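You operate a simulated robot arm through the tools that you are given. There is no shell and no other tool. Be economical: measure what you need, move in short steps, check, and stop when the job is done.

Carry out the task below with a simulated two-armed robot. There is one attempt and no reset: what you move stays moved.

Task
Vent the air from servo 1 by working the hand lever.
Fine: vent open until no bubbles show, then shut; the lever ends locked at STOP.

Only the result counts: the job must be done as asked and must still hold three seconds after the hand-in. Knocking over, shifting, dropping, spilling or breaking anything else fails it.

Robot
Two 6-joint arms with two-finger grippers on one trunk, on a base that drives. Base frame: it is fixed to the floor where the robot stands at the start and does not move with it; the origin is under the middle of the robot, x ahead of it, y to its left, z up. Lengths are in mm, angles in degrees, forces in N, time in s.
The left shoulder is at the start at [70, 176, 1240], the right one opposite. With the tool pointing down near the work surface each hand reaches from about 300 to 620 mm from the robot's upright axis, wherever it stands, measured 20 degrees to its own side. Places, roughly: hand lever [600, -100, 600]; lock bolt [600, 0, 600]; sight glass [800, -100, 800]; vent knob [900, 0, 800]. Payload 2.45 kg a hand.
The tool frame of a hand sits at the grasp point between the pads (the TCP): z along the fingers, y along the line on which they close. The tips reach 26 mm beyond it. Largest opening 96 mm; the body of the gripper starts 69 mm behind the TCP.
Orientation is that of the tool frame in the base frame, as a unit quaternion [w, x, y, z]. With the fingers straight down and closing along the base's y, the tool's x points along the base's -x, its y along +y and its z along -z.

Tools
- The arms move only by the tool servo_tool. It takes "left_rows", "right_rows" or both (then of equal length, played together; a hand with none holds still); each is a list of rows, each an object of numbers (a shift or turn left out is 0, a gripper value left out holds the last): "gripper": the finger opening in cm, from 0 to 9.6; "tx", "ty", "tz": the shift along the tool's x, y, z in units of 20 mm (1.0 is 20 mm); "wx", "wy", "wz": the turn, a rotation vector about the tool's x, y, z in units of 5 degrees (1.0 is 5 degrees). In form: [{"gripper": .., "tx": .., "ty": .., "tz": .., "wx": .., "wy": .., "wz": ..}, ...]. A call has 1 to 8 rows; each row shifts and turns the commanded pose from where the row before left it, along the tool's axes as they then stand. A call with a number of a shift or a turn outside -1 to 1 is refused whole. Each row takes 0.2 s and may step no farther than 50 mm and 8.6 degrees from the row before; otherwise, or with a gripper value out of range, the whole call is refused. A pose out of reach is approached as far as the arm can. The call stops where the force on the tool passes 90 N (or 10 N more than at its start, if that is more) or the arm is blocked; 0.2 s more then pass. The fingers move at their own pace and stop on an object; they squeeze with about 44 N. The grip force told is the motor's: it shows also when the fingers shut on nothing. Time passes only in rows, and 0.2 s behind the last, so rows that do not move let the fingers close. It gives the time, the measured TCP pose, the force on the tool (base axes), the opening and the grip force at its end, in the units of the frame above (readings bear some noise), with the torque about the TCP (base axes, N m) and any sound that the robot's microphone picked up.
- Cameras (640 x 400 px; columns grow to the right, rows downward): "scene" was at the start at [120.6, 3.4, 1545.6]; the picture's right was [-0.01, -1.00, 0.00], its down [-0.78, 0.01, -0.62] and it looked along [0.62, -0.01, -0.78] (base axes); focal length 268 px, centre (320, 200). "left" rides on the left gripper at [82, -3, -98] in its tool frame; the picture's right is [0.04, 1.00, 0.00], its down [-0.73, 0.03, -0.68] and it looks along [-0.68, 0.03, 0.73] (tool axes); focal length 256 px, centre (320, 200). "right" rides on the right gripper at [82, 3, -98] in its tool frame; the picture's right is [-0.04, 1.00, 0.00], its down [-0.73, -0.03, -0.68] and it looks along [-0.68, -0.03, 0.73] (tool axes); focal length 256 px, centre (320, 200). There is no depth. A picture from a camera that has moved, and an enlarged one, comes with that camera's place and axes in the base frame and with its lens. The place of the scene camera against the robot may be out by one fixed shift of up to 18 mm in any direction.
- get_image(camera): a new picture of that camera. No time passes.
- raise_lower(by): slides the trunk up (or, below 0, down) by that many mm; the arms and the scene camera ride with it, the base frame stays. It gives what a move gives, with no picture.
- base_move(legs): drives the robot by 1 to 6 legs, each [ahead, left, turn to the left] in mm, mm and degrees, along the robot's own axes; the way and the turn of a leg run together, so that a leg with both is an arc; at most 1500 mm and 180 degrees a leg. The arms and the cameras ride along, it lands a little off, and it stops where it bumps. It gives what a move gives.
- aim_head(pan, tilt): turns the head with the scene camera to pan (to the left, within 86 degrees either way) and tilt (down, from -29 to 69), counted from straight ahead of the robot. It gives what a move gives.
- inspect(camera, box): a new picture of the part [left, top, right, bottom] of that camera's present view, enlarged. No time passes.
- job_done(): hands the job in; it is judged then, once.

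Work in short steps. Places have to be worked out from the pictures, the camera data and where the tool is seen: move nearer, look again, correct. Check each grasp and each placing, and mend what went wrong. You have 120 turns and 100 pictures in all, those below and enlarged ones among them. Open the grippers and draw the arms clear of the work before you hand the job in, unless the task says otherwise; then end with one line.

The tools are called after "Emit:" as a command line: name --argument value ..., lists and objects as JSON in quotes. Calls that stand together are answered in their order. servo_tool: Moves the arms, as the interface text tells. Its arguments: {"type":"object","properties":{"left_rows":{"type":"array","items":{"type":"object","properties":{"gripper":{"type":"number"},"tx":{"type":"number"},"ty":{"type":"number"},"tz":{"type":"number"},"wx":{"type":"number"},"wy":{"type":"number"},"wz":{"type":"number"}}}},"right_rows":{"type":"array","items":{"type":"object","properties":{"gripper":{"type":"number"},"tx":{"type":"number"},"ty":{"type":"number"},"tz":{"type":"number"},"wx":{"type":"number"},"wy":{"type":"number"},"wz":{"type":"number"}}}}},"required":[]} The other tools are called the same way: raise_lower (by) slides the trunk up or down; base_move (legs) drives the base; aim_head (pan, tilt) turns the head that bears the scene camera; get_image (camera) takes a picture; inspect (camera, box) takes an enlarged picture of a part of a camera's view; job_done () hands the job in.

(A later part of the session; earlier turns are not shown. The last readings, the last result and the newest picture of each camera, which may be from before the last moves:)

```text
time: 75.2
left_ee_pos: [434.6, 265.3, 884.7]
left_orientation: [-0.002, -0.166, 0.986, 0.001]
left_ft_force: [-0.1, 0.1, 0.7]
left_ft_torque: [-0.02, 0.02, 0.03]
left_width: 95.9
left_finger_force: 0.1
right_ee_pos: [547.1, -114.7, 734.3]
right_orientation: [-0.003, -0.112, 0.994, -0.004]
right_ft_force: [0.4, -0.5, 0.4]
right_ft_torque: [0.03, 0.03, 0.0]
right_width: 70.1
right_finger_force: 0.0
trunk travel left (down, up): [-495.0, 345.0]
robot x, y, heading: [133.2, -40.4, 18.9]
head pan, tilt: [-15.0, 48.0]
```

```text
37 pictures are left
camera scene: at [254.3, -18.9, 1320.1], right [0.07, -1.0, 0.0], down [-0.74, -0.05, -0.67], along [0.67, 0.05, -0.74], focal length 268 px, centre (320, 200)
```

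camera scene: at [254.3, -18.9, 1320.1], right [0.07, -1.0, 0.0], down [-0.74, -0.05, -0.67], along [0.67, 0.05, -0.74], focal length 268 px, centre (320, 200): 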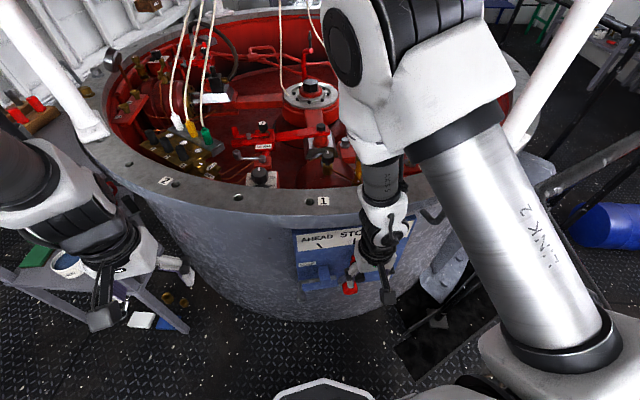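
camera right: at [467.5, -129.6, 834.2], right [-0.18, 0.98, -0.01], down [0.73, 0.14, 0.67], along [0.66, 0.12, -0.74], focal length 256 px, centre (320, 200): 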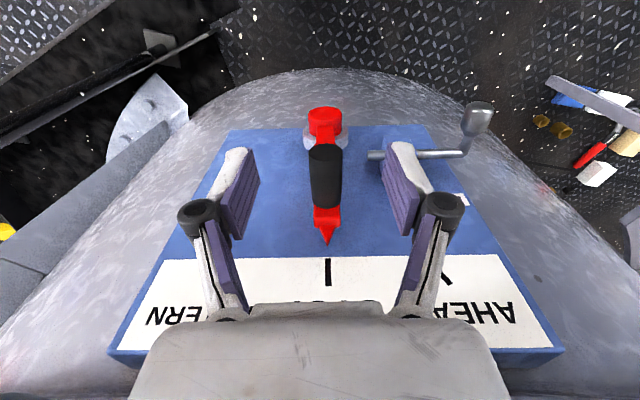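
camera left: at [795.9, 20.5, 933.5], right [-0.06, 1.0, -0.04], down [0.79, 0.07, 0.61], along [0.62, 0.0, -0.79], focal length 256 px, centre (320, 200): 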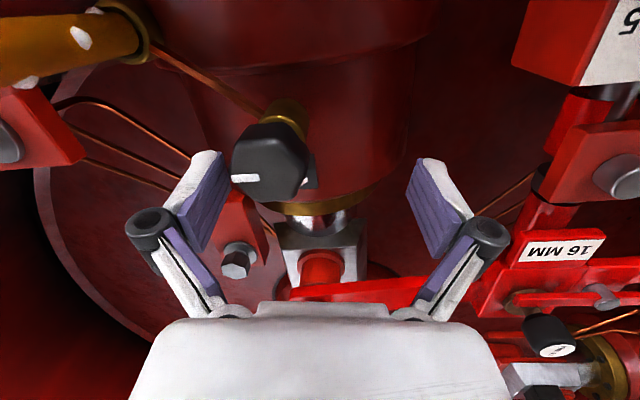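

The grip is centred under the hand and the sight glass is visible beside the arm. I'll move forward 45 mm and lower to straddle the grip.

Emit:
servo_tool --right_rows '[{"tx": -0.9, "ty": 0.1}, {"tx": -0.9, "ty": 0.1}, {"tx": -0.4}, {"tz": 1}, {"tz": 1}, {"tz": 1}, {"tz": 0.5}, {}]'

Emit:
get_image --camera "right"

Emit:
get_image --camera "scene"

```text
time: 77.0
left_ee_pos: [433.8, 264.7, 884.2]
left_orientation: [-0.002, -0.167, 0.986, 0.0]
left_ft_force: [0.0, 0.2, 0.0]
left_ft_torque: [0.03, -0.01, 0.01]
left_width: 95.9
left_finger_force: 0.0
right_ee_pos: [588.4, -98.6, 664.5]
right_orientation: [-0.003, -0.112, 0.994, -0.004]
right_ft_force: [0.3, 0.0, -0.7]
right_ft_torque: [0.03, 0.0, -0.02]
right_width: 69.6
right_finger_force: 0.2
trunk travel left (down, up): [-495.0, 345.0]
robot x, y, heading: [134.8, -45.1, 18.8]
head pan, tilt: [-15.0, 48.0]
```

```text
36 pictures are left
camera right: at [509.0, -113.6, 763.5], right [-0.18, 0.98, -0.01], down [0.73, 0.14, 0.67], along [0.66, 0.12, -0.74], focal length 256 px, centre (320, 200)
```

right: 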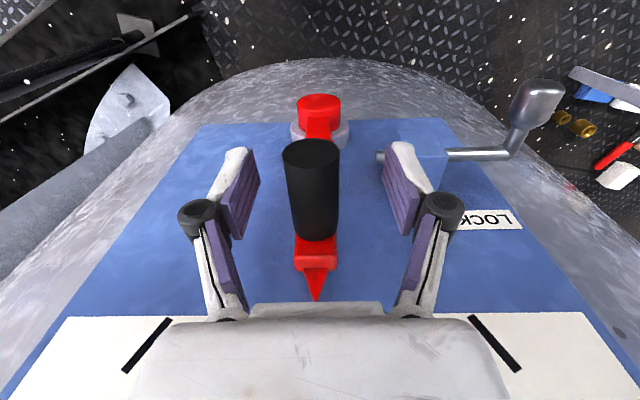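

```text
35 pictures are left
camera scene: at [253.6, -18.3, 1320.1], right [0.07, -1.0, 0.0], down [-0.74, -0.05, -0.67], along [0.67, 0.04, -0.74], focal length 268 px, centre (320, 200)
```

scene: 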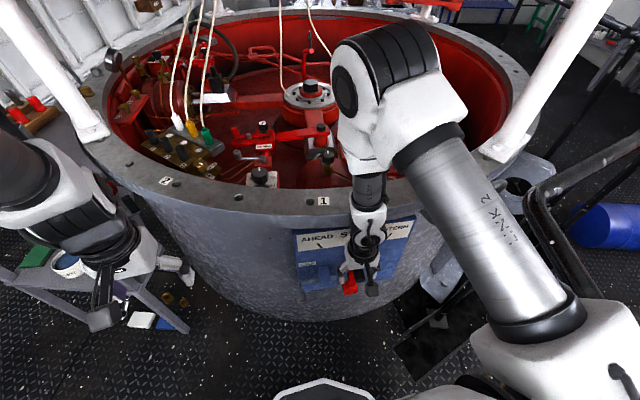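

The fingers straddle the grip correctly. I'll close to gauge it.

Emit:
servo_tool --right_rows '[{"ty": -0.2, "gripper": 0}, {}, {}, {}]'

```text
time: 78.0
left_ee_pos: [433.5, 264.3, 885.4]
left_orientation: [-0.001, -0.167, 0.986, 0.0]
left_ft_force: [0.0, -1.2, -0.1]
left_ft_torque: [-0.02, 0.01, -0.02]
left_width: 96.1
left_finger_force: 0.1
right_ee_pos: [589.3, -102.5, 664.7]
right_orientation: [-0.003, -0.111, 0.994, -0.003]
right_ft_force: [2.9, 8.0, 8.0]
right_ft_torque: [0.3, -0.01, -0.23]
right_width: 25.7
right_finger_force: 44.7
trunk travel left (down, up): [-495.0, 345.0]
robot x, y, heading: [132.5, -42.4, 18.7]
head pan, tilt: [-15.0, 48.0]
```

The grip is 25.7 mm. I'll loosen to 33 mm and stroke toward ASTERN along the arc (~68 mm).

Emit:
servo_tool --right_rows '[{"gripper": 3.3}, {"ty": -0.6, "tz": 0.02}, {"ty": -0.6, "tz": 0.06}, {"ty": -0.6, "tz": 0.1}, {"ty": -0.6, "tz": 0.13}, {"ty": -0.6, "tz": 0.16}, {"ty": -0.5, "tz": 0.16}, {}]'

Emit:
get_image --camera "right"

```text
time: 79.8
left_ee_pos: [433.4, 265.0, 886.1]
left_orientation: [-0.002, -0.167, 0.986, 0.001]
left_ft_force: [0.3, 0.6, -0.4]
left_ft_torque: [0.01, -0.02, -0.02]
left_width: 95.9
left_finger_force: 0.1
right_ee_pos: [587.8, -139.6, 660.5]
right_orientation: [-0.027, -0.111, 0.993, -0.001]
right_ft_force: [3.2, 9.3, -0.2]
right_ft_torque: [0.02, -0.03, -0.17]
right_width: 38.5
right_finger_force: 4.1
right hand out of reach, approached as far as the arm can: row 5, 6, 7
trunk travel left (down, up): [-495.0, 345.0]
robot x, y, heading: [131.1, -47.7, 18.7]
head pan, tilt: [-15.0, 48.0]
```

```text
34 pictures are left
camera right: at [513.3, -154.3, 764.3], right [-0.18, 0.98, 0.0], down [0.76, 0.14, 0.64], along [0.63, 0.12, -0.77], focal length 256 px, centre (320, 200)
```

right: 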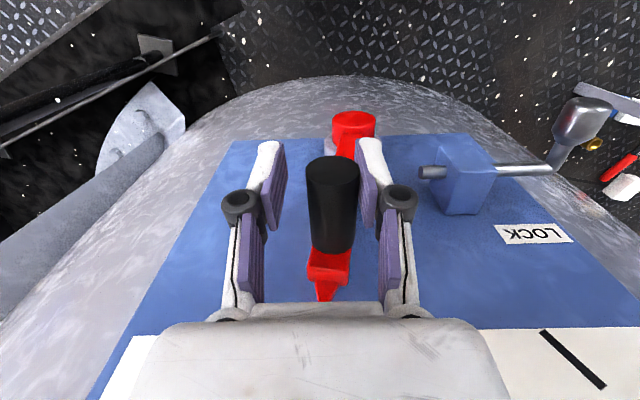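

The hand ran into the arm's near limit (the shoulder is only ~335 mm away). I'll open wide, back the base 70 mm (the fingers slide off along the grip), then come forward again.

Emit:
servo_tool --right_rows '[{"gripper": 7.5}, {}, {}]'

Emit:
base_move --legs '[[-70, 0, 0]]'

Emit:
get_image --camera "right"

Emit:
get_image --camera "scene"

```text
time: 80.6
left_ee_pos: [433.5, 265.2, 885.3]
left_orientation: [-0.001, -0.167, 0.986, -0.001]
left_ft_force: [0.0, -0.7, 0.0]
left_ft_torque: [0.0, -0.01, -0.02]
left_width: 96.1
left_finger_force: 0.0
right_ee_pos: [588.4, -139.6, 661.5]
right_orientation: [-0.027, -0.111, 0.993, -0.001]
right_ft_force: [0.0, -0.2, 0.7]
right_ft_torque: [0.0, -0.02, 0.01]
right_width: 75.1
right_finger_force: 0.1
trunk travel left (down, up): [-495.0, 345.0]
robot x, y, heading: [135.3, -45.2, 19.0]
head pan, tilt: [-15.0, 48.0]
```

```text
time: 81.6
left_ee_pos: [365.9, 241.4, 885.9]
left_orientation: [0.001, -0.167, 0.986, 0.001]
left_ft_force: [-0.1, 0.0, 0.3]
left_ft_torque: [-0.03, 0.0, -0.01]
left_width: 95.9
left_finger_force: 0.1
right_ee_pos: [520.4, -162.9, 661.8]
right_orientation: [-0.028, -0.112, 0.993, 0.0]
right_ft_force: [-0.3, -0.9, 0.6]
right_ft_torque: [0.0, -0.03, 0.0]
right_width: 75.0
right_finger_force: 0.1
trunk travel left (down, up): [-495.0, 345.0]
robot x, y, heading: [65.1, -65.0, 19.0]
head pan, tilt: [-15.0, 48.0]
```

```text
33 pictures are left
camera right: at [444.9, -178.0, 764.9], right [-0.18, 0.98, 0.0], down [0.76, 0.14, 0.64], along [0.63, 0.12, -0.77], focal length 256 px, centre (320, 200)
```

right: 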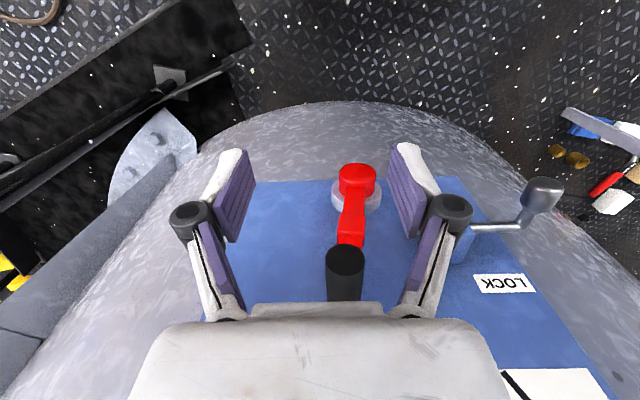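

```text
32 pictures are left
camera scene: at [184.7, -41.9, 1320.3], right [0.07, -1.0, 0.0], down [-0.74, -0.05, -0.67], along [0.67, 0.05, -0.74], focal length 268 px, centre (320, 200)
```

scene: 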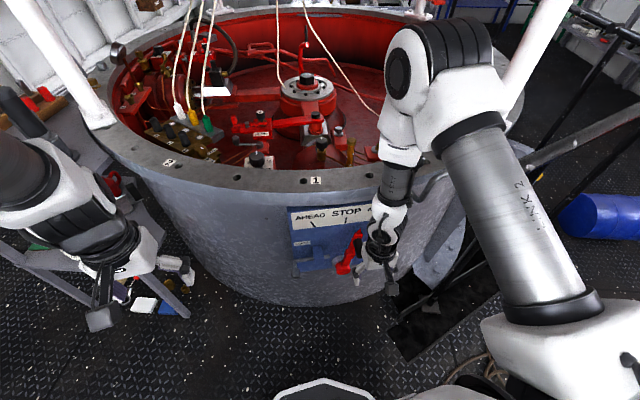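

The lever stayed partway toward ASTERN and the sight glass is visible. I'll re-straddle the grip: forward 73 mm, left 13 mm, and level the hand.

Emit:
servo_tool --right_rows '[{"ty": 0.35, "wy": -0.6}, {"ty": 0.35, "tx": -0.6}, {"tx": -1}, {"tx": -1}, {"tx": -1}, {"gripper": 3.5}, {}]'

Emit:
get_image --camera "right"

Emit:
inspect --camera "scene" --box '[310, 130, 390, 180]'

```text
time: 83.2
left_ee_pos: [366.8, 242.2, 886.0]
left_orientation: [-0.001, -0.167, 0.986, 0.001]
left_ft_force: [-0.7, 0.4, -0.6]
left_ft_torque: [-0.02, -0.04, 0.02]
left_width: 96.0
left_finger_force: 0.0
right_ee_pos: [562.7, -136.8, 660.8]
right_orientation: [-0.003, -0.111, 0.994, 0.006]
right_ft_force: [-0.4, 0.8, 0.1]
right_ft_torque: [-0.02, 0.0, 0.03]
right_width: 34.6
right_finger_force: 0.0
right hand out of reach, approached as far as the arm can: row 3, 4, 5
trunk travel left (down, up): [-495.0, 345.0]
robot x, y, heading: [65.1, -63.6, 18.8]
head pan, tilt: [-15.0, 48.0]
```

```text
31 pictures are left
camera right: at [482.4, -153.9, 760.3], right [-0.18, 0.98, 0.01], down [0.73, 0.13, 0.68], along [0.66, 0.13, -0.74], focal length 256 px, centre (320, 200)
```

right: 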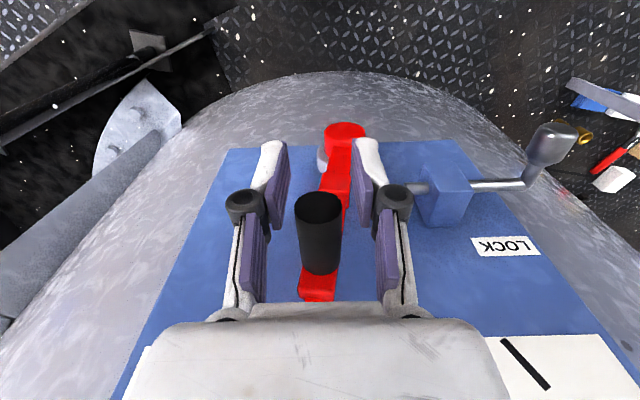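

```text
8.00 times, centred on (350, 155) of scene
camera zoom: at [186.5, -41.3, 1320.1], right [0.07, -1.0, 0.0], down [-0.74, -0.05, -0.67], along [0.67, 0.04, -0.74], focal length 2141 px, centre (80, 560)
```

zoom: 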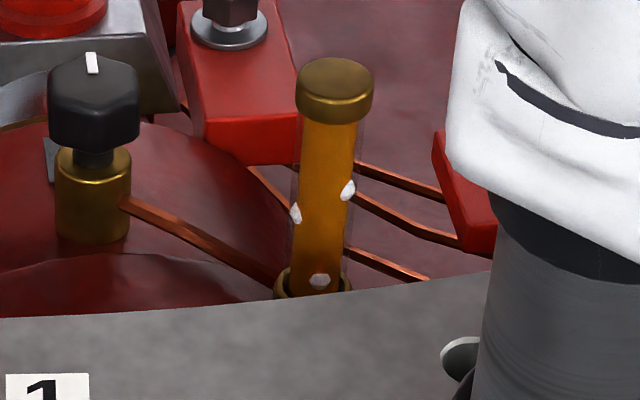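

The bubbles are clearly visible in this view. The arm window seems to be only ±7–8° around each shoulder's straight-ahead, so I'll reposition the base (back and left, heading ≈12.7°) to put the lever squarely ahead of the right shoulder, with the fingers opened first.

Emit:
servo_tool --right_rows '[{"gripper": 7.5}, {}]'

Emit:
base_move --legs '[[-42, 15, 0], [6, 18, -6]]'

Emit:
get_image --camera "right"

```text
time: 83.8
left_ee_pos: [365.5, 242.5, 884.3]
left_orientation: [-0.001, -0.167, 0.986, -0.001]
left_ft_force: [-0.9, 0.6, -0.1]
left_ft_torque: [0.0, -0.01, -0.02]
left_width: 96.1
left_finger_force: 0.1
right_ee_pos: [562.8, -137.3, 661.0]
right_orientation: [-0.003, -0.111, 0.994, 0.005]
right_ft_force: [-0.5, 0.2, 0.1]
right_ft_torque: [0.0, 0.0, 0.0]
right_width: 75.0
right_finger_force: 0.1
trunk travel left (down, up): [-495.0, 345.0]
robot x, y, heading: [68.7, -66.0, 18.8]
head pan, tilt: [-15.0, 48.0]
```

```text
time: 85.3
left_ee_pos: [353.5, 227.4, 885.5]
left_orientation: [-0.001, -0.115, 0.993, 0.0]
left_ft_force: [-0.7, 0.6, 0.6]
left_ft_torque: [0.01, -0.01, 0.0]
left_width: 96.0
left_finger_force: 0.2
right_ee_pos: [508.8, -170.1, 661.3]
right_orientation: [-0.002, -0.058, 0.998, 0.006]
right_ft_force: [-0.2, -0.2, 1.1]
right_ft_torque: [0.02, 0.01, 0.02]
right_width: 75.1
right_finger_force: 0.1
trunk travel left (down, up): [-495.0, 345.0]
robot x, y, heading: [18.8, -46.4, 12.9]
head pan, tilt: [-15.0, 48.0]
```

```text
29 pictures are left
camera right: at [427.9, -177.9, 760.6], right [-0.08, 1.0, 0.01], down [0.74, 0.05, 0.68], along [0.67, 0.06, -0.74], focal length 256 px, centre (320, 200)
```

right: 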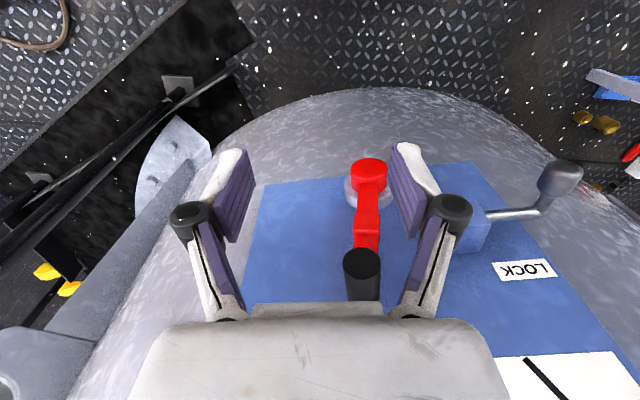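

Clear. I'll rotate the hand to 12.7° and move in: left 19 mm, then forward 87 mm.

Emit:
servo_tool --right_rows '[{"wz": -0.6, "ty": 0.5}, {"wz": -0.6, "ty": 0.45}, {"tx": -0.9}, {"tx": -0.9}, {"tx": -0.9}, {"tx": -0.9}, {"tx": -0.75}, {}]'

Emit:
get_image --camera "right"

```text
time: 87.1
left_ee_pos: [353.7, 228.7, 885.2]
left_orientation: [-0.001, -0.115, 0.993, 0.0]
left_ft_force: [-0.6, 0.2, 0.7]
left_ft_torque: [0.0, 0.02, 0.01]
left_width: 96.0
left_finger_force: 0.2
right_ee_pos: [592.0, -132.4, 660.8]
right_orientation: [-0.002, -0.111, 0.994, 0.006]
right_ft_force: [0.4, 1.2, -0.1]
right_ft_torque: [0.0, 0.02, -0.01]
right_width: 75.1
right_finger_force: 0.0
trunk travel left (down, up): [-495.0, 345.0]
robot x, y, heading: [27.6, -47.4, 13.1]
head pan, tilt: [-15.0, 48.0]
```

```text
28 pictures are left
camera right: at [512.4, -149.0, 759.9], right [-0.18, 0.98, 0.01], down [0.73, 0.13, 0.68], along [0.66, 0.13, -0.74], focal length 256 px, centre (320, 200)
```

right: 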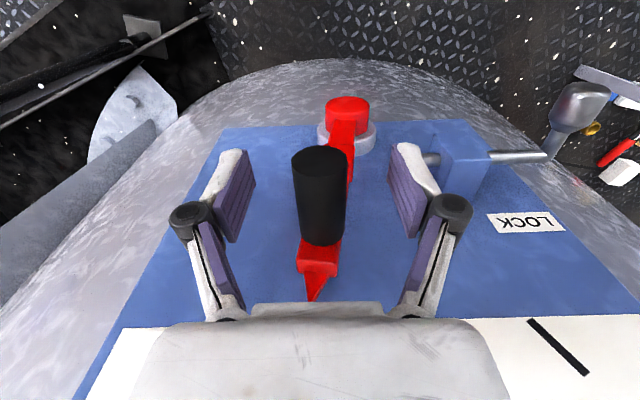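

In position with no reach warnings. I'll narrow to 33 mm and push to the ASTERN end.

Emit:
servo_tool --right_rows '[{"gripper": 3.3}, {}, {"ty": -0.5, "tz": 0.14}, {"ty": -0.5, "tz": 0.16}, {"ty": -0.5, "tz": 0.18}, {"ty": -0.4, "tz": 0.15}, {}]'

Emit:
get_image --camera "right"

Emit:
get_image --camera "scene"

```text
time: 88.7
left_ee_pos: [353.2, 228.1, 884.7]
left_orientation: [0.0, -0.116, 0.993, 0.0]
left_ft_force: [1.0, 0.3, 0.4]
left_ft_torque: [-0.03, -0.03, -0.01]
left_width: 96.0
left_finger_force: 0.1
right_ee_pos: [600.0, -169.6, 647.8]
right_orientation: [-0.002, -0.11, 0.994, 0.005]
right_ft_force: [-1.3, 7.5, 4.7]
right_ft_torque: [0.08, -0.01, -0.05]
right_width: 39.2
right_finger_force: 4.5
trunk travel left (down, up): [-495.0, 345.0]
robot x, y, heading: [20.7, -50.1, 12.7]
head pan, tilt: [-15.0, 48.0]
```

```text
27 pictures are left
camera right: at [520.3, -185.9, 747.9], right [-0.18, 0.98, 0.01], down [0.73, 0.13, 0.68], along [0.66, 0.13, -0.74], focal length 256 px, centre (320, 200)
```

right: 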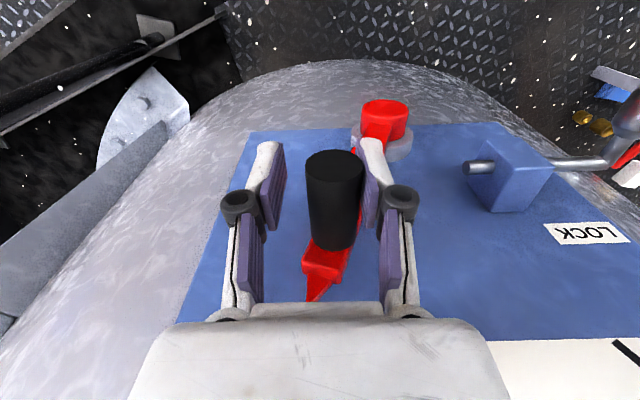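

```text
26 pictures are left
camera scene: at [144.5, -34.3, 1320.1], right [-0.04, -1.0, 0.0], down [-0.74, 0.03, -0.67], along [0.67, -0.03, -0.74], focal length 268 px, centre (320, 200)
```

scene: 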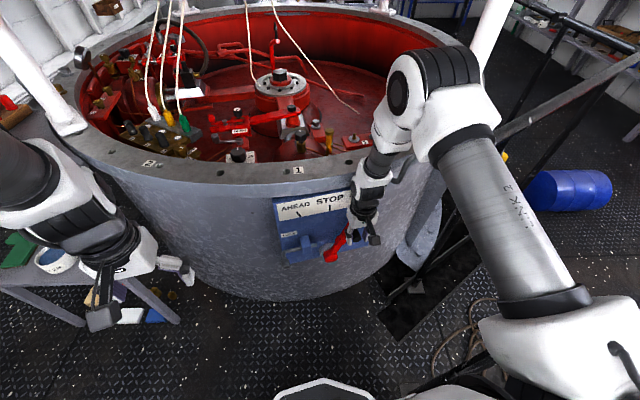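

The lever is at about 19°, with ~7 N drag. I'll push a little further to find the ASTERN end stop.

Emit:
servo_tool --right_rows '[{"ty": -0.4, "tz": 0.18}, {"ty": -0.4, "tz": 0.2}, {"ty": -0.3, "tz": 0.16}, {}]'

Emit:
inspect --camera "scene" --box '[280, 110, 360, 160]'

Emit:
get_image --camera "right"

```text
time: 89.7
left_ee_pos: [352.8, 231.7, 884.2]
left_orientation: [0.0, -0.114, 0.993, -0.002]
left_ft_force: [-0.5, -0.4, 0.1]
left_ft_torque: [0.04, 0.0, -0.01]
left_width: 96.1
left_finger_force: 0.1
right_ee_pos: [605.6, -189.8, 638.6]
right_orientation: [0.0, -0.112, 0.994, 0.004]
right_ft_force: [-1.7, 30.4, 19.1]
right_ft_torque: [0.38, 0.13, -0.2]
right_width: 56.6
right_finger_force: 17.9
trunk travel left (down, up): [-495.0, 345.0]
robot x, y, heading: [23.8, -47.2, 13.0]
head pan, tilt: [-15.0, 48.0]
```

```text
8.00 times, centred on (320, 135) of scene
camera zoom: at [142.9, -31.3, 1320.5], right [-0.04, -1.0, 0.0], down [-0.74, 0.03, -0.67], along [0.67, -0.03, -0.74], focal length 2141 px, centre (320, 720)
```

zoom: 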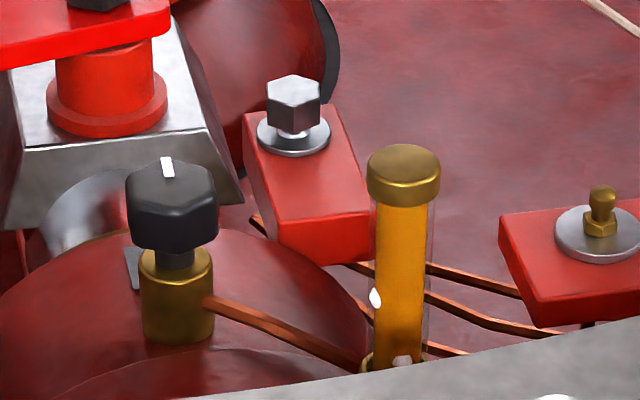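

```text
24 pictures are left
camera right: at [524.6, -205.1, 738.3], right [-0.18, 0.98, 0.01], down [0.72, 0.13, 0.68], along [0.67, 0.13, -0.73], focal length 256 px, centre (320, 200)
```

right: 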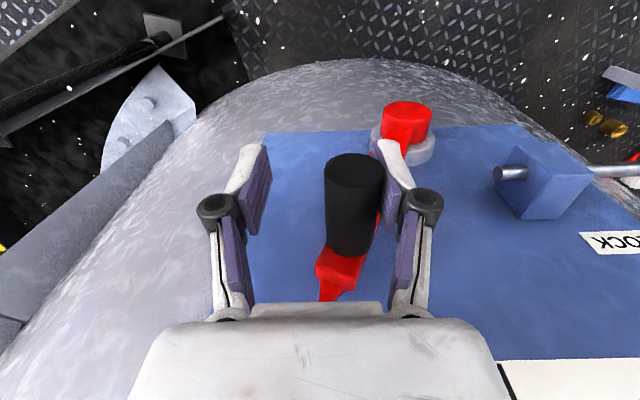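

The ASTERN end is reached (30 N, fingers spread) and the bubbles are already fewer. Now I'll stroke across to AHEAD.

Emit:
servo_tool --right_rows '[{"ty": 0.8, "tz": -0.3}, {"ty": 0.9, "tz": -0.25}, {"ty": 0.9, "tz": -0.15}, {"ty": 0.9, "tz": -0.05}, {"ty": 0.9, "tz": 0.05}, {"ty": 0.9, "tz": 0.1}, {"ty": 0.9, "tz": 0.2}, {"ty": 0.9, "tz": 0.25}]'

Emit:
servo_tool --right_rows '[{"ty": 0.5, "tz": 0.2}, {"ty": 0.4, "tz": 0.1}, {}]'

Emit:
get_image --camera "right"

Emit:
inspect --camera "scene" --box '[280, 110, 360, 160]'

```text
time: 91.5
left_ee_pos: [353.7, 227.3, 885.0]
left_orientation: [-0.001, -0.115, 0.993, -0.001]
left_ft_force: [0.0, 0.1, -0.1]
left_ft_torque: [0.03, -0.02, 0.01]
left_width: 95.9
left_finger_force: 0.1
right_ee_pos: [571.1, -49.8, 639.6]
right_orientation: [-0.002, -0.112, 0.994, 0.005]
right_ft_force: [1.7, -9.7, 3.3]
right_ft_torque: [-0.01, -0.06, -0.14]
right_width: 42.7
right_finger_force: 5.9
trunk travel left (down, up): [-495.0, 345.0]
robot x, y, heading: [21.1, -47.4, 12.9]
head pan, tilt: [-15.0, 48.0]
```

```text
time: 92.3
left_ee_pos: [353.4, 227.8, 886.1]
left_orientation: [-0.001, -0.114, 0.993, 0.001]
left_ft_force: [-0.2, 0.7, 0.4]
left_ft_torque: [0.0, 0.01, -0.01]
left_width: 95.9
left_finger_force: 0.1
right_ee_pos: [568.9, -33.3, 635.8]
right_orientation: [-0.002, -0.111, 0.994, 0.008]
right_ft_force: [-2.2, -9.8, 3.6]
right_ft_torque: [0.05, -0.1, -0.14]
right_width: 39.9
right_finger_force: 4.2
trunk travel left (down, up): [-495.0, 345.0]
robot x, y, heading: [22.4, -48.2, 12.6]
head pan, tilt: [-15.0, 48.0]
```

```text
23 pictures are left
camera right: at [489.7, -50.2, 734.7], right [-0.18, 0.98, 0.01], down [0.73, 0.12, 0.68], along [0.66, 0.13, -0.74], focal length 256 px, centre (320, 200)
```

right: 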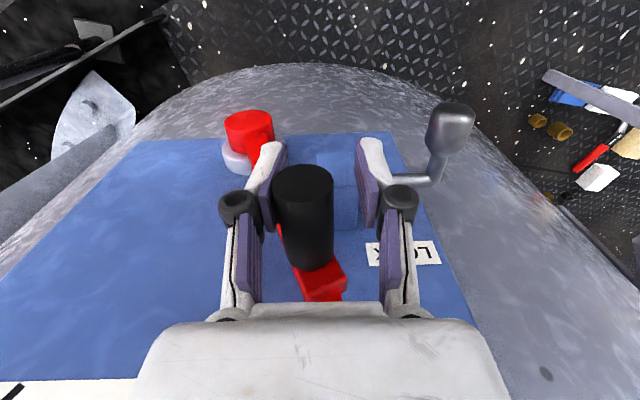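

```text
8.00 times, centred on (320, 135) of scene
camera zoom: at [144.7, -36.5, 1320.2], right [-0.04, -1.0, 0.0], down [-0.74, 0.03, -0.67], along [0.67, -0.02, -0.74], focal length 2141 px, centre (320, 720)
```

zoom: 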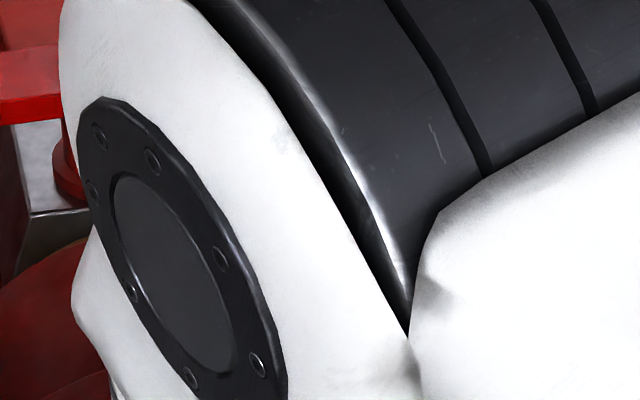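

Near AHEAD (~19°). I'll push the last bit, then stroke back to ASTERN, where the glass is visible.

Emit:
servo_tool --right_rows '[{"ty": 0.4, "tz": 0.15}, {"ty": 0.3, "tz": 0.15}, {}]'

Emit:
servo_tool --right_rows '[{"ty": -0.9, "tz": -0.3}, {"ty": -0.9, "tz": -0.25}, {"ty": -0.9, "tz": -0.15}, {"ty": -0.9, "tz": -0.1}, {"ty": -0.9, "tz": 0}, {"ty": -0.9, "tz": 0.1}, {"ty": -0.9, "tz": 0.2}, {"ty": -0.9, "tz": 0.25}]'

Emit:
servo_tool --right_rows '[{"ty": -0.5, "tz": 0.15}, {"ty": -0.5, "tz": 0.1}, {}]'

Emit:
inspect --camera "scene" --box '[280, 110, 360, 160]'

```text
time: 93.1
left_ee_pos: [355.8, 226.0, 886.1]
left_orientation: [-0.001, -0.115, 0.993, 0.0]
left_ft_force: [-0.4, 0.0, -0.4]
left_ft_torque: [0.03, 0.03, 0.03]
left_width: 96.0
left_finger_force: 0.1
right_ee_pos: [566.6, -20.1, 629.1]
right_orientation: [-0.002, -0.111, 0.994, 0.006]
right_ft_force: [10.4, -21.9, 5.3]
right_ft_torque: [0.14, -0.05, 0.11]
right_width: 51.3
right_finger_force: 11.7
trunk travel left (down, up): [-495.0, 345.0]
robot x, y, heading: [22.8, -48.4, 13.1]
head pan, tilt: [-15.0, 48.0]
```

```text
time: 94.9
left_ee_pos: [354.8, 227.3, 884.0]
left_orientation: [0.0, -0.115, 0.993, 0.0]
left_ft_force: [-0.1, -1.1, -0.3]
left_ft_torque: [0.01, 0.03, -0.03]
left_width: 95.8
left_finger_force: 0.1
right_ee_pos: [598.5, -160.7, 632.8]
right_orientation: [-0.003, -0.11, 0.994, 0.007]
right_ft_force: [-3.7, 9.1, 3.1]
right_ft_torque: [-0.08, -0.02, -0.08]
right_width: 43.9
right_finger_force: 5.2
trunk travel left (down, up): [-495.0, 345.0]
robot x, y, heading: [20.6, -48.6, 13.0]
head pan, tilt: [-15.0, 48.0]
```

```text
time: 95.7
left_ee_pos: [354.1, 228.5, 884.2]
left_orientation: [-0.001, -0.115, 0.993, 0.0]
left_ft_force: [-0.4, 0.0, -0.1]
left_ft_torque: [0.01, -0.01, -0.01]
left_width: 96.2
left_finger_force: 0.1
right_ee_pos: [601.9, -179.8, 628.9]
right_orientation: [-0.003, -0.111, 0.994, 0.005]
right_ft_force: [1.1, 8.8, 3.0]
right_ft_torque: [-0.06, 0.03, -0.17]
right_width: 41.1
right_finger_force: 4.4
trunk travel left (down, up): [-495.0, 345.0]
robot x, y, heading: [22.5, -48.8, 12.7]
head pan, tilt: [-15.0, 48.0]
```

```text
8.00 times, centred on (320, 135) of scene
camera zoom: at [145.1, -34.2, 1320.1], right [-0.04, -1.0, 0.0], down [-0.74, 0.03, -0.67], along [0.67, -0.03, -0.74], focal length 2141 px, centre (320, 720)
```

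zoom: 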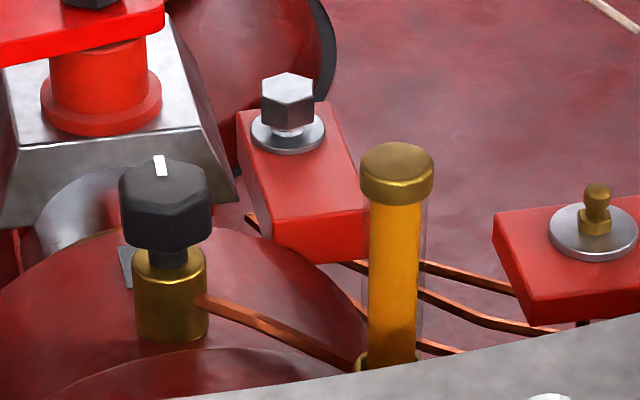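

No bubbles show in the glass any more. I'll bring the lever back to STOP: raise the hand a bit, close on the grip, and follow the arc 78 mm to where it was gripped at STOP.

Emit:
servo_tool --right_rows '[{"tz": -0.6, "ty": 0.15}, {"tz": -0.3, "ty": 0.1, "gripper": 2.8}, {"gripper": 2.8}, {"ty": 0.75, "tz": -0.25}, {"ty": 0.75, "tz": -0.18}, {"ty": 0.75, "tz": -0.12}, {"ty": 0.75, "tz": -0.05}, {"ty": 0.6}]'

Emit:
servo_tool --right_rows '[{"gripper": 0}, {}, {}]'

Emit:
get_image --camera "right"

```text
time: 97.5
left_ee_pos: [354.0, 227.3, 886.7]
left_orientation: [-0.001, -0.114, 0.993, 0.0]
left_ft_force: [0.9, -0.6, 0.3]
left_ft_torque: [-0.01, -0.01, 0.02]
left_width: 95.9
left_finger_force: 0.1
right_ee_pos: [582.7, -105.9, 658.9]
right_orientation: [-0.003, -0.111, 0.994, 0.006]
right_ft_force: [0.9, -11.4, 8.1]
right_ft_torque: [-0.12, -0.09, -0.22]
right_width: 36.9
right_finger_force: 6.8
trunk travel left (down, up): [-495.0, 345.0]
robot x, y, heading: [23.0, -51.7, 12.9]
head pan, tilt: [-15.0, 48.0]
```

```text
time: 98.3
left_ee_pos: [352.8, 228.8, 885.6]
left_orientation: [0.001, -0.116, 0.993, 0.0]
left_ft_force: [0.5, 0.6, -0.3]
left_ft_torque: [-0.02, 0.03, -0.04]
left_width: 95.7
left_finger_force: 0.0
right_ee_pos: [582.6, -106.9, 660.3]
right_orientation: [-0.003, -0.111, 0.994, 0.006]
right_ft_force: [-4.1, -3.5, 6.8]
right_ft_torque: [0.04, -0.02, -0.2]
right_width: 25.1
right_finger_force: 45.3
trunk travel left (down, up): [-495.0, 345.0]
robot x, y, heading: [23.7, -47.2, 12.7]
head pan, tilt: [-15.0, 48.0]
```

```text
20 pictures are left
camera right: at [503.4, -122.3, 759.1], right [-0.18, 0.98, 0.01], down [0.73, 0.13, 0.68], along [0.66, 0.13, -0.74], focal length 256 px, centre (320, 200)
```

right: 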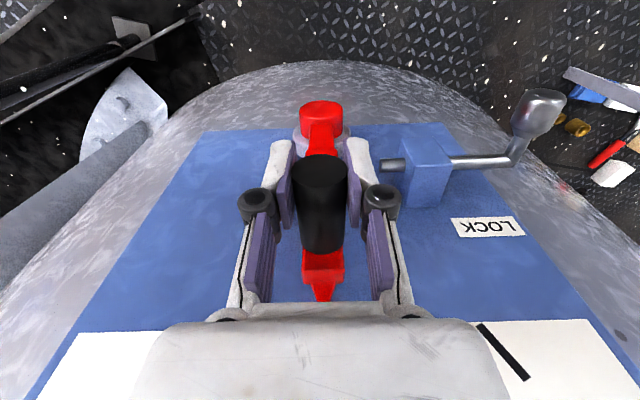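

Closed on the grip at 3 mm short of the recorded STOP position. I'll nudge it, then release and back off along the grip.

Emit:
servo_tool --right_rows '[{"ty": 0.15}, {}, {}]'

Emit:
servo_tool --right_rows '[{"gripper": 7.5}, {}, {"tx": 1}, {"tx": 1}, {"tx": 1}, {"tx": 0.8}, {}]'

Emit:
get_image --camera "right"

Emit:
inspect --camera "scene" --box '[260, 180, 400, 270]'

```text
time: 99.1
left_ee_pos: [353.6, 227.1, 885.5]
left_orientation: [0.0, -0.115, 0.993, 0.001]
left_ft_force: [-0.4, 0.5, -0.7]
left_ft_torque: [-0.01, -0.01, 0.05]
left_width: 95.7
left_finger_force: 0.0
right_ee_pos: [583.4, -103.3, 659.7]
right_orientation: [-0.001, -0.11, 0.994, 0.007]
right_ft_force: [0.9, -15.9, 15.5]
right_ft_torque: [-0.65, -0.25, -0.2]
right_width: 25.6
right_finger_force: 45.2
trunk travel left (down, up): [-495.0, 345.0]
robot x, y, heading: [24.0, -48.5, 12.8]
head pan, tilt: [-15.0, 48.0]
```

```text
time: 100.7
left_ee_pos: [353.9, 228.1, 884.6]
left_orientation: [-0.001, -0.115, 0.993, 0.0]
left_ft_force: [0.4, -0.8, 0.1]
left_ft_torque: [0.01, 0.02, 0.01]
left_width: 95.8
left_finger_force: 0.0
right_ee_pos: [510.4, -119.5, 659.0]
right_orientation: [-0.003, -0.11, 0.994, 0.005]
right_ft_force: [0.0, 0.0, 0.0]
right_ft_torque: [0.0, 0.03, -0.03]
right_width: 75.3
right_finger_force: 0.0
trunk travel left (down, up): [-495.0, 345.0]
robot x, y, heading: [26.0, -48.4, 13.0]
head pan, tilt: [-15.0, 48.0]
```

```text
19 pictures are left
camera right: at [430.9, -135.6, 758.4], right [-0.18, 0.98, 0.01], down [0.73, 0.13, 0.68], along [0.66, 0.13, -0.74], focal length 256 px, centre (320, 200)
```

right: 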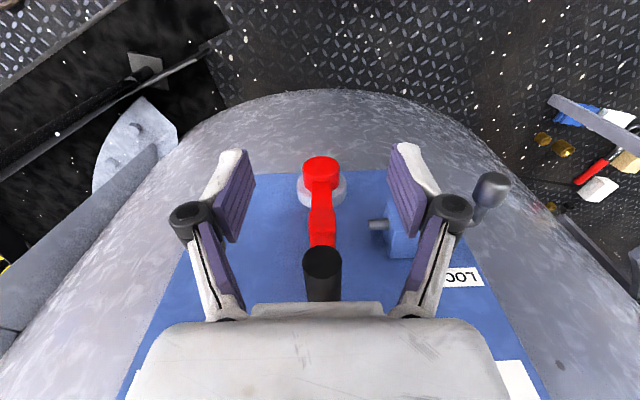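

```text
4.44 times, centred on (330, 225) of scene
camera zoom: at [145.6, -35.4, 1320.1], right [-0.04, -1.0, 0.0], down [-0.74, 0.03, -0.67], along [0.67, -0.03, -0.74], focal length 1189 px, centre (276, 89)
```

zoom: 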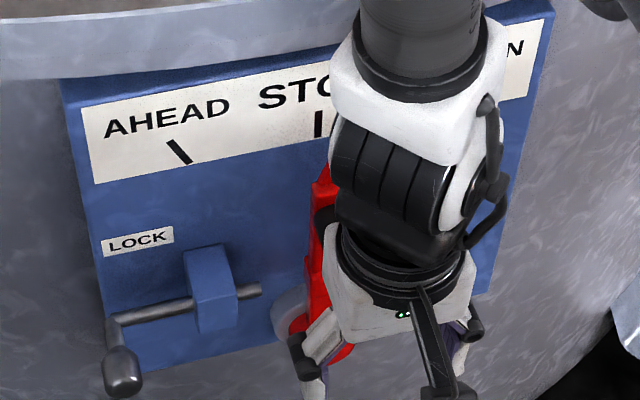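

The lever points at STOP. Next I'll shut the vent: raise the hand to z≈908 and drive back to the pose used before (256,3,20.7°).

Emit:
servo_tool --right_rows '[{"tz": -1}, {"tz": -1}, {"tz": -1}, {"tz": -1}, {"tz": -1}, {"tz": -1}, {"tz": -1}, {"tz": -1}]'

Emit:
servo_tool --right_rows '[{"tz": -1}, {"tz": -1}, {"tz": -1}, {"tz": -1}, {"tz": -0.5}]'

Emit:
base_move --legs '[[110, 0, 0], [0, 0, 7.8], [126, -15, 0]]'

Emit:
get_image --camera "right"

```text
time: 102.5
left_ee_pos: [353.4, 228.3, 885.2]
left_orientation: [-0.001, -0.115, 0.993, 0.001]
left_ft_force: [-0.3, 0.3, -0.9]
left_ft_torque: [-0.01, -0.03, 0.02]
left_width: 96.0
left_finger_force: 0.0
right_ee_pos: [510.1, -122.4, 819.0]
right_orientation: [-0.003, -0.11, 0.994, 0.005]
right_ft_force: [0.1, 0.0, -0.4]
right_ft_torque: [-0.02, -0.02, 0.0]
right_width: 75.1
right_finger_force: 0.1
trunk travel left (down, up): [-495.0, 345.0]
robot x, y, heading: [23.3, -52.1, 12.6]
head pan, tilt: [-15.0, 48.0]
```

```text
time: 103.7
left_ee_pos: [354.6, 229.2, 884.6]
left_orientation: [0.0, -0.114, 0.994, 0.0]
left_ft_force: [0.3, 0.0, 0.0]
left_ft_torque: [-0.03, 0.01, -0.01]
left_width: 95.7
left_finger_force: 0.0
right_ee_pos: [511.9, -123.1, 908.5]
right_orientation: [-0.003, -0.112, 0.994, 0.006]
right_ft_force: [0.1, 0.8, -0.5]
right_ft_torque: [-0.02, -0.03, 0.02]
right_width: 75.0
right_finger_force: 0.1
trunk travel left (down, up): [-495.0, 345.0]
robot x, y, heading: [24.3, -49.0, 12.8]
head pan, tilt: [-15.0, 48.0]
```

```text
time: 106.3
left_ee_pos: [544.7, 326.6, 885.3]
left_orientation: [-0.001, -0.184, 0.983, -0.001]
left_ft_force: [0.2, 0.1, -0.6]
left_ft_torque: [0.02, 0.01, -0.01]
left_width: 95.8
left_finger_force: 0.0
right_ee_pos: [749.4, 1.8, 908.5]
right_orientation: [-0.003, -0.181, 0.984, 0.006]
right_ft_force: [-0.1, 0.2, 0.3]
right_ft_torque: [-0.01, -0.01, 0.01]
right_width: 75.1
right_finger_force: 0.0
trunk travel left (down, up): [-495.0, 345.0]
robot x, y, heading: [253.7, 5.5, 20.9]
head pan, tilt: [-15.0, 48.0]
```

```text
17 pictures are left
camera right: at [673.0, -25.7, 1008.2], right [-0.32, 0.95, 0.01], down [0.7, 0.23, 0.68], along [0.64, 0.22, -0.74], focal length 256 px, centre (320, 200)
```

right: 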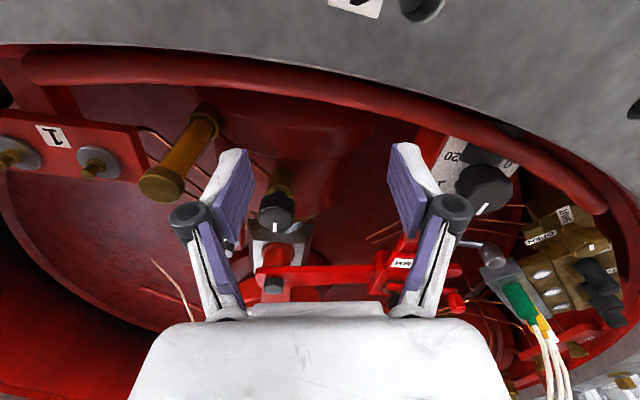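

The glass is clear of bubbles. I'll move over the knob and pre-rotate the wrist 90° so I can close the vent clockwise by the same path.

Emit:
servo_tool --right_rows '[{"tx": -0.875, "ty": -0.385}, {"tx": -0.875, "ty": -0.385}, {"tx": -0.875, "ty": -0.385}, {"tx": -0.875, "ty": -0.385}, {"tx": -0.875, "ty": -0.385}, {"tx": -0.875, "ty": -0.385}, {"wz": -1}, {"wz": -1}]'

Emit:
servo_tool --right_rows '[{"wz": -1}, {"wz": -1}, {"wz": -1}, {"wz": -1}, {"wz": -1}, {"wz": -1}, {"wz": -1}, {"wz": -1}]'

Emit:
servo_tool --right_rows '[{"wz": -1}, {"wz": -1}, {"wz": -1}, {"wz": -1}, {"wz": -1}, {"wz": -1}, {"wz": -1}, {"wz": -1}]'

Emit:
get_image --camera "right"

```text
time: 108.1
left_ee_pos: [543.2, 327.5, 884.3]
left_orientation: [-0.001, -0.184, 0.983, -0.001]
left_ft_force: [0.4, -0.4, 0.5]
left_ft_torque: [0.01, 0.01, 0.01]
left_width: 96.1
left_finger_force: 0.0
right_ee_pos: [863.4, -4.1, 908.4]
right_orientation: [-0.003, -0.266, 0.964, 0.006]
right_ft_force: [0.0, 1.1, -0.5]
right_ft_torque: [-0.03, -0.03, 0.0]
right_width: 75.1
right_finger_force: 0.1
trunk travel left (down, up): [-495.0, 345.0]
robot x, y, heading: [253.3, 8.5, 21.0]
head pan, tilt: [-15.0, 48.0]
```

```text
time: 109.9
left_ee_pos: [543.3, 327.4, 884.9]
left_orientation: [-0.002, -0.184, 0.983, 0.0]
left_ft_force: [0.3, 0.1, 0.3]
left_ft_torque: [-0.01, 0.0, -0.01]
left_width: 96.1
left_finger_force: 0.1
right_ee_pos: [863.6, -5.5, 906.5]
right_orientation: [0.0, -0.58, 0.815, 0.007]
right_ft_force: [-0.1, 0.0, 0.2]
right_ft_torque: [0.04, -0.01, -0.01]
right_width: 75.0
right_finger_force: 0.0
trunk travel left (down, up): [-495.0, 345.0]
robot x, y, heading: [257.1, 8.6, 20.7]
head pan, tilt: [-15.0, 48.0]
```

```text
time: 111.7
left_ee_pos: [544.3, 326.0, 884.9]
left_orientation: [0.0, -0.184, 0.983, -0.001]
left_ft_force: [0.9, -0.4, 0.1]
left_ft_torque: [-0.03, -0.02, 0.01]
left_width: 96.0
left_finger_force: 0.0
right_ee_pos: [863.9, -3.9, 907.5]
right_orientation: [-0.002, 0.823, -0.568, -0.005]
right_ft_force: [0.0, 0.0, -0.3]
right_ft_torque: [-0.01, 0.03, -0.01]
right_width: 75.0
right_finger_force: 0.0
trunk travel left (down, up): [-495.0, 345.0]
robot x, y, heading: [256.8, 6.8, 20.8]
head pan, tilt: [-15.0, 48.0]
```

```text
16 pictures are left
camera right: at [890.6, -82.8, 1005.3], right [-0.95, -0.32, 0.0], down [-0.23, 0.69, 0.69], along [-0.22, 0.65, -0.73], focal length 256 px, centre (320, 200)
```

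right: 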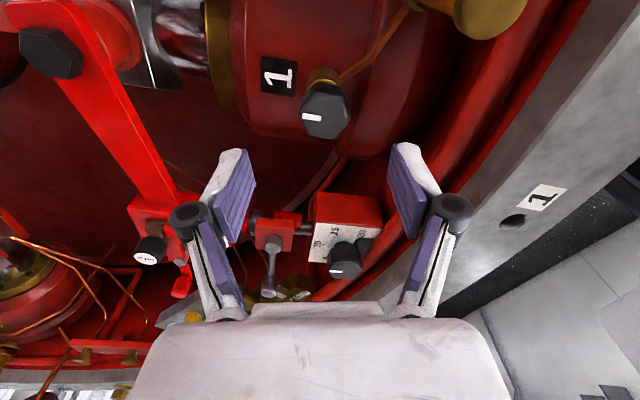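

The knob is right under the TCP. I'll descend to z≈813 and close.

Emit:
servo_tool --right_rows '[{"tz": 1}, {"tz": 1}, {"tz": 1}, {"tz": 1}, {"tz": 0.7}, {"gripper": 0}, {}, {}]'

Emit:
inspect --camera "right" --box '[220, 100, 420, 240]'

```text
time: 113.5
left_ee_pos: [542.7, 324.8, 885.2]
left_orientation: [0.0, -0.184, 0.983, 0.0]
left_ft_force: [0.3, 0.1, 0.9]
left_ft_torque: [0.02, 0.04, 0.03]
left_width: 96.1
left_finger_force: 0.1
right_ee_pos: [860.6, -4.0, 814.9]
right_orientation: [-0.001, 0.822, -0.569, -0.008]
right_ft_force: [-24.6, -6.8, -11.5]
right_ft_torque: [-0.36, -0.05, -0.04]
right_width: 33.7
right_finger_force: 45.0
trunk travel left (down, up): [-495.0, 345.0]
robot x, y, heading: [253.4, 8.8, 20.6]
head pan, tilt: [-15.0, 48.0]
```

```text
2.86 times, centred on (320, 170) of right
camera zoom: at [887.0, -83.5, 912.8], right [-0.95, -0.32, 0.01], down [-0.22, 0.69, 0.69], along [-0.22, 0.65, -0.73], focal length 731 px, centre (320, 286)
```

zoom: 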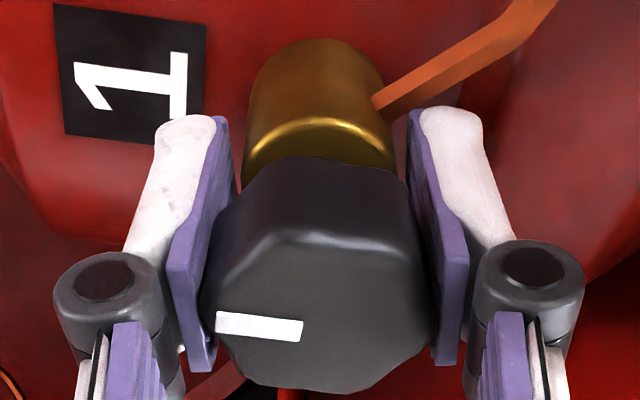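

The knob is gripped at the same flats. I'll turn it clockwise 90°, relieving the side load.

Emit:
servo_tool --right_rows '[{"ty": 0.06, "wz": 1}, {"wz": 1}, {"wz": 1}, {"wz": 1}, {"wz": 1}, {"wz": 1}, {"wz": 1}, {"wz": 1}]'

Emit:
servo_tool --right_rows '[{"wz": 1}, {"wz": 1}, {"wz": 1}, {"wz": 1}, {"wz": 1}, {"wz": 1}, {"wz": 1}, {"wz": 1}]'

Emit:
servo_tool --right_rows '[{"wz": 1}, {"wz": 1}, {"wz": 1}, {"wz": 0.6}, {}]'

Emit:
inspect --camera "right" --box '[220, 100, 420, 240]'

```text
time: 115.3
left_ee_pos: [542.7, 326.7, 886.2]
left_orientation: [-0.001, -0.184, 0.983, 0.0]
left_ft_force: [0.2, 0.2, -0.1]
left_ft_torque: [-0.01, 0.02, 0.0]
left_width: 95.9
left_finger_force: 0.0
right_ee_pos: [861.2, -4.9, 814.8]
right_orientation: [0.001, -0.578, 0.816, 0.006]
right_ft_force: [-21.4, -4.9, -5.9]
right_ft_torque: [-0.19, 0.29, -0.07]
right_width: 34.1
right_finger_force: 44.5
trunk travel left (down, up): [-495.0, 345.0]
robot x, y, heading: [256.7, 4.6, 20.8]
head pan, tilt: [-15.0, 48.0]
```

```text
time: 117.1
left_ee_pos: [544.7, 325.3, 886.8]
left_orientation: [-0.001, -0.184, 0.983, 0.001]
left_ft_force: [0.2, -0.3, -0.6]
left_ft_torque: [0.04, 0.01, -0.01]
left_width: 95.9
left_finger_force: 0.1
right_ee_pos: [862.1, -5.5, 814.2]
right_orientation: [-0.001, -0.265, 0.964, 0.007]
right_ft_force: [-7.2, -16.1, -5.1]
right_ft_torque: [0.4, -0.73, -0.01]
right_width: 34.1
right_finger_force: 45.2
trunk travel left (down, up): [-495.0, 345.0]
robot x, y, heading: [257.2, 8.1, 21.0]
head pan, tilt: [-15.0, 48.0]
```

```text
time: 118.3
left_ee_pos: [544.8, 326.2, 885.8]
left_orientation: [-0.001, -0.184, 0.983, 0.0]
left_ft_force: [0.6, 0.6, 0.4]
left_ft_torque: [0.0, 0.01, -0.01]
left_width: 95.9
left_finger_force: 0.1
right_ee_pos: [863.2, -5.6, 814.8]
right_orientation: [-0.002, -0.111, 0.994, 0.007]
right_ft_force: [15.8, -16.3, 11.8]
right_ft_torque: [0.0, 0.1, 0.66]
right_width: 33.9
right_finger_force: 44.7
trunk travel left (down, up): [-495.0, 345.0]
robot x, y, heading: [258.6, 6.2, 20.8]
head pan, tilt: [-15.0, 48.0]
```

```text
2.86 times, centred on (320, 170) of right
camera zoom: at [784.0, -21.7, 914.1], right [-0.18, 0.98, 0.01], down [0.72, 0.12, 0.68], along [0.66, 0.13, -0.74], focal length 731 px, centre (320, 286)
```

zoom: 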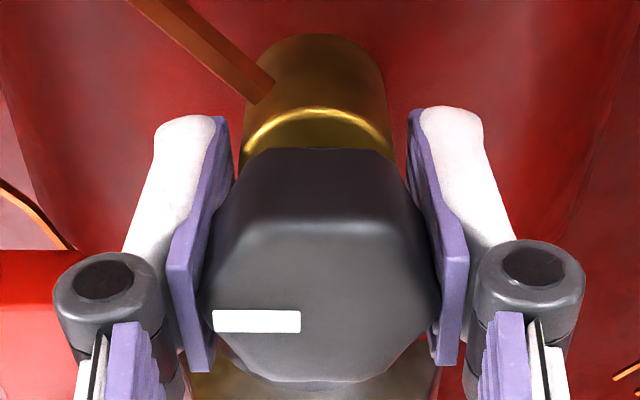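

Torque 0.66 with slight slip means the shut stop is reached. I'll release, lift, and check the knob and glass.

Emit:
servo_tool --right_rows '[{"wz": -0.4}, {"gripper": 7.5}, {}, {"tz": -0.8}, {"tz": -1}, {"tz": -1}, {"tz": -1}, {"tz": -0.9}]'

Emit:
inspect --camera "scene" --box '[300, 130, 460, 230]'

```text
time: 120.1
left_ee_pos: [544.2, 326.2, 887.0]
left_orientation: [0.0, -0.184, 0.983, 0.0]
left_ft_force: [-0.6, 0.3, -0.2]
left_ft_torque: [0.02, 0.01, -0.02]
left_width: 95.9
left_finger_force: 0.0
right_ee_pos: [861.0, -4.4, 908.2]
right_orientation: [-0.003, -0.129, 0.992, 0.005]
right_ft_force: [-0.2, 0.8, 0.8]
right_ft_torque: [-0.02, -0.01, 0.0]
right_width: 74.9
right_finger_force: 0.1
trunk travel left (down, up): [-495.0, 345.0]
robot x, y, heading: [257.7, 6.1, 20.7]
head pan, tilt: [-15.0, 48.0]
```

```text
4.00 times, centred on (380, 180) of scene
camera zoom: at [374.1, 37.5, 1320.1], right [0.1, -0.99, 0.0], down [-0.74, -0.08, -0.67], along [0.67, 0.07, -0.74], focal length 1070 px, centre (80, 280)
```

zoom: 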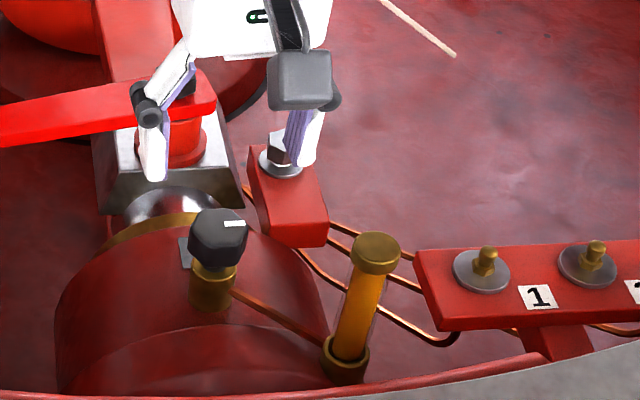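

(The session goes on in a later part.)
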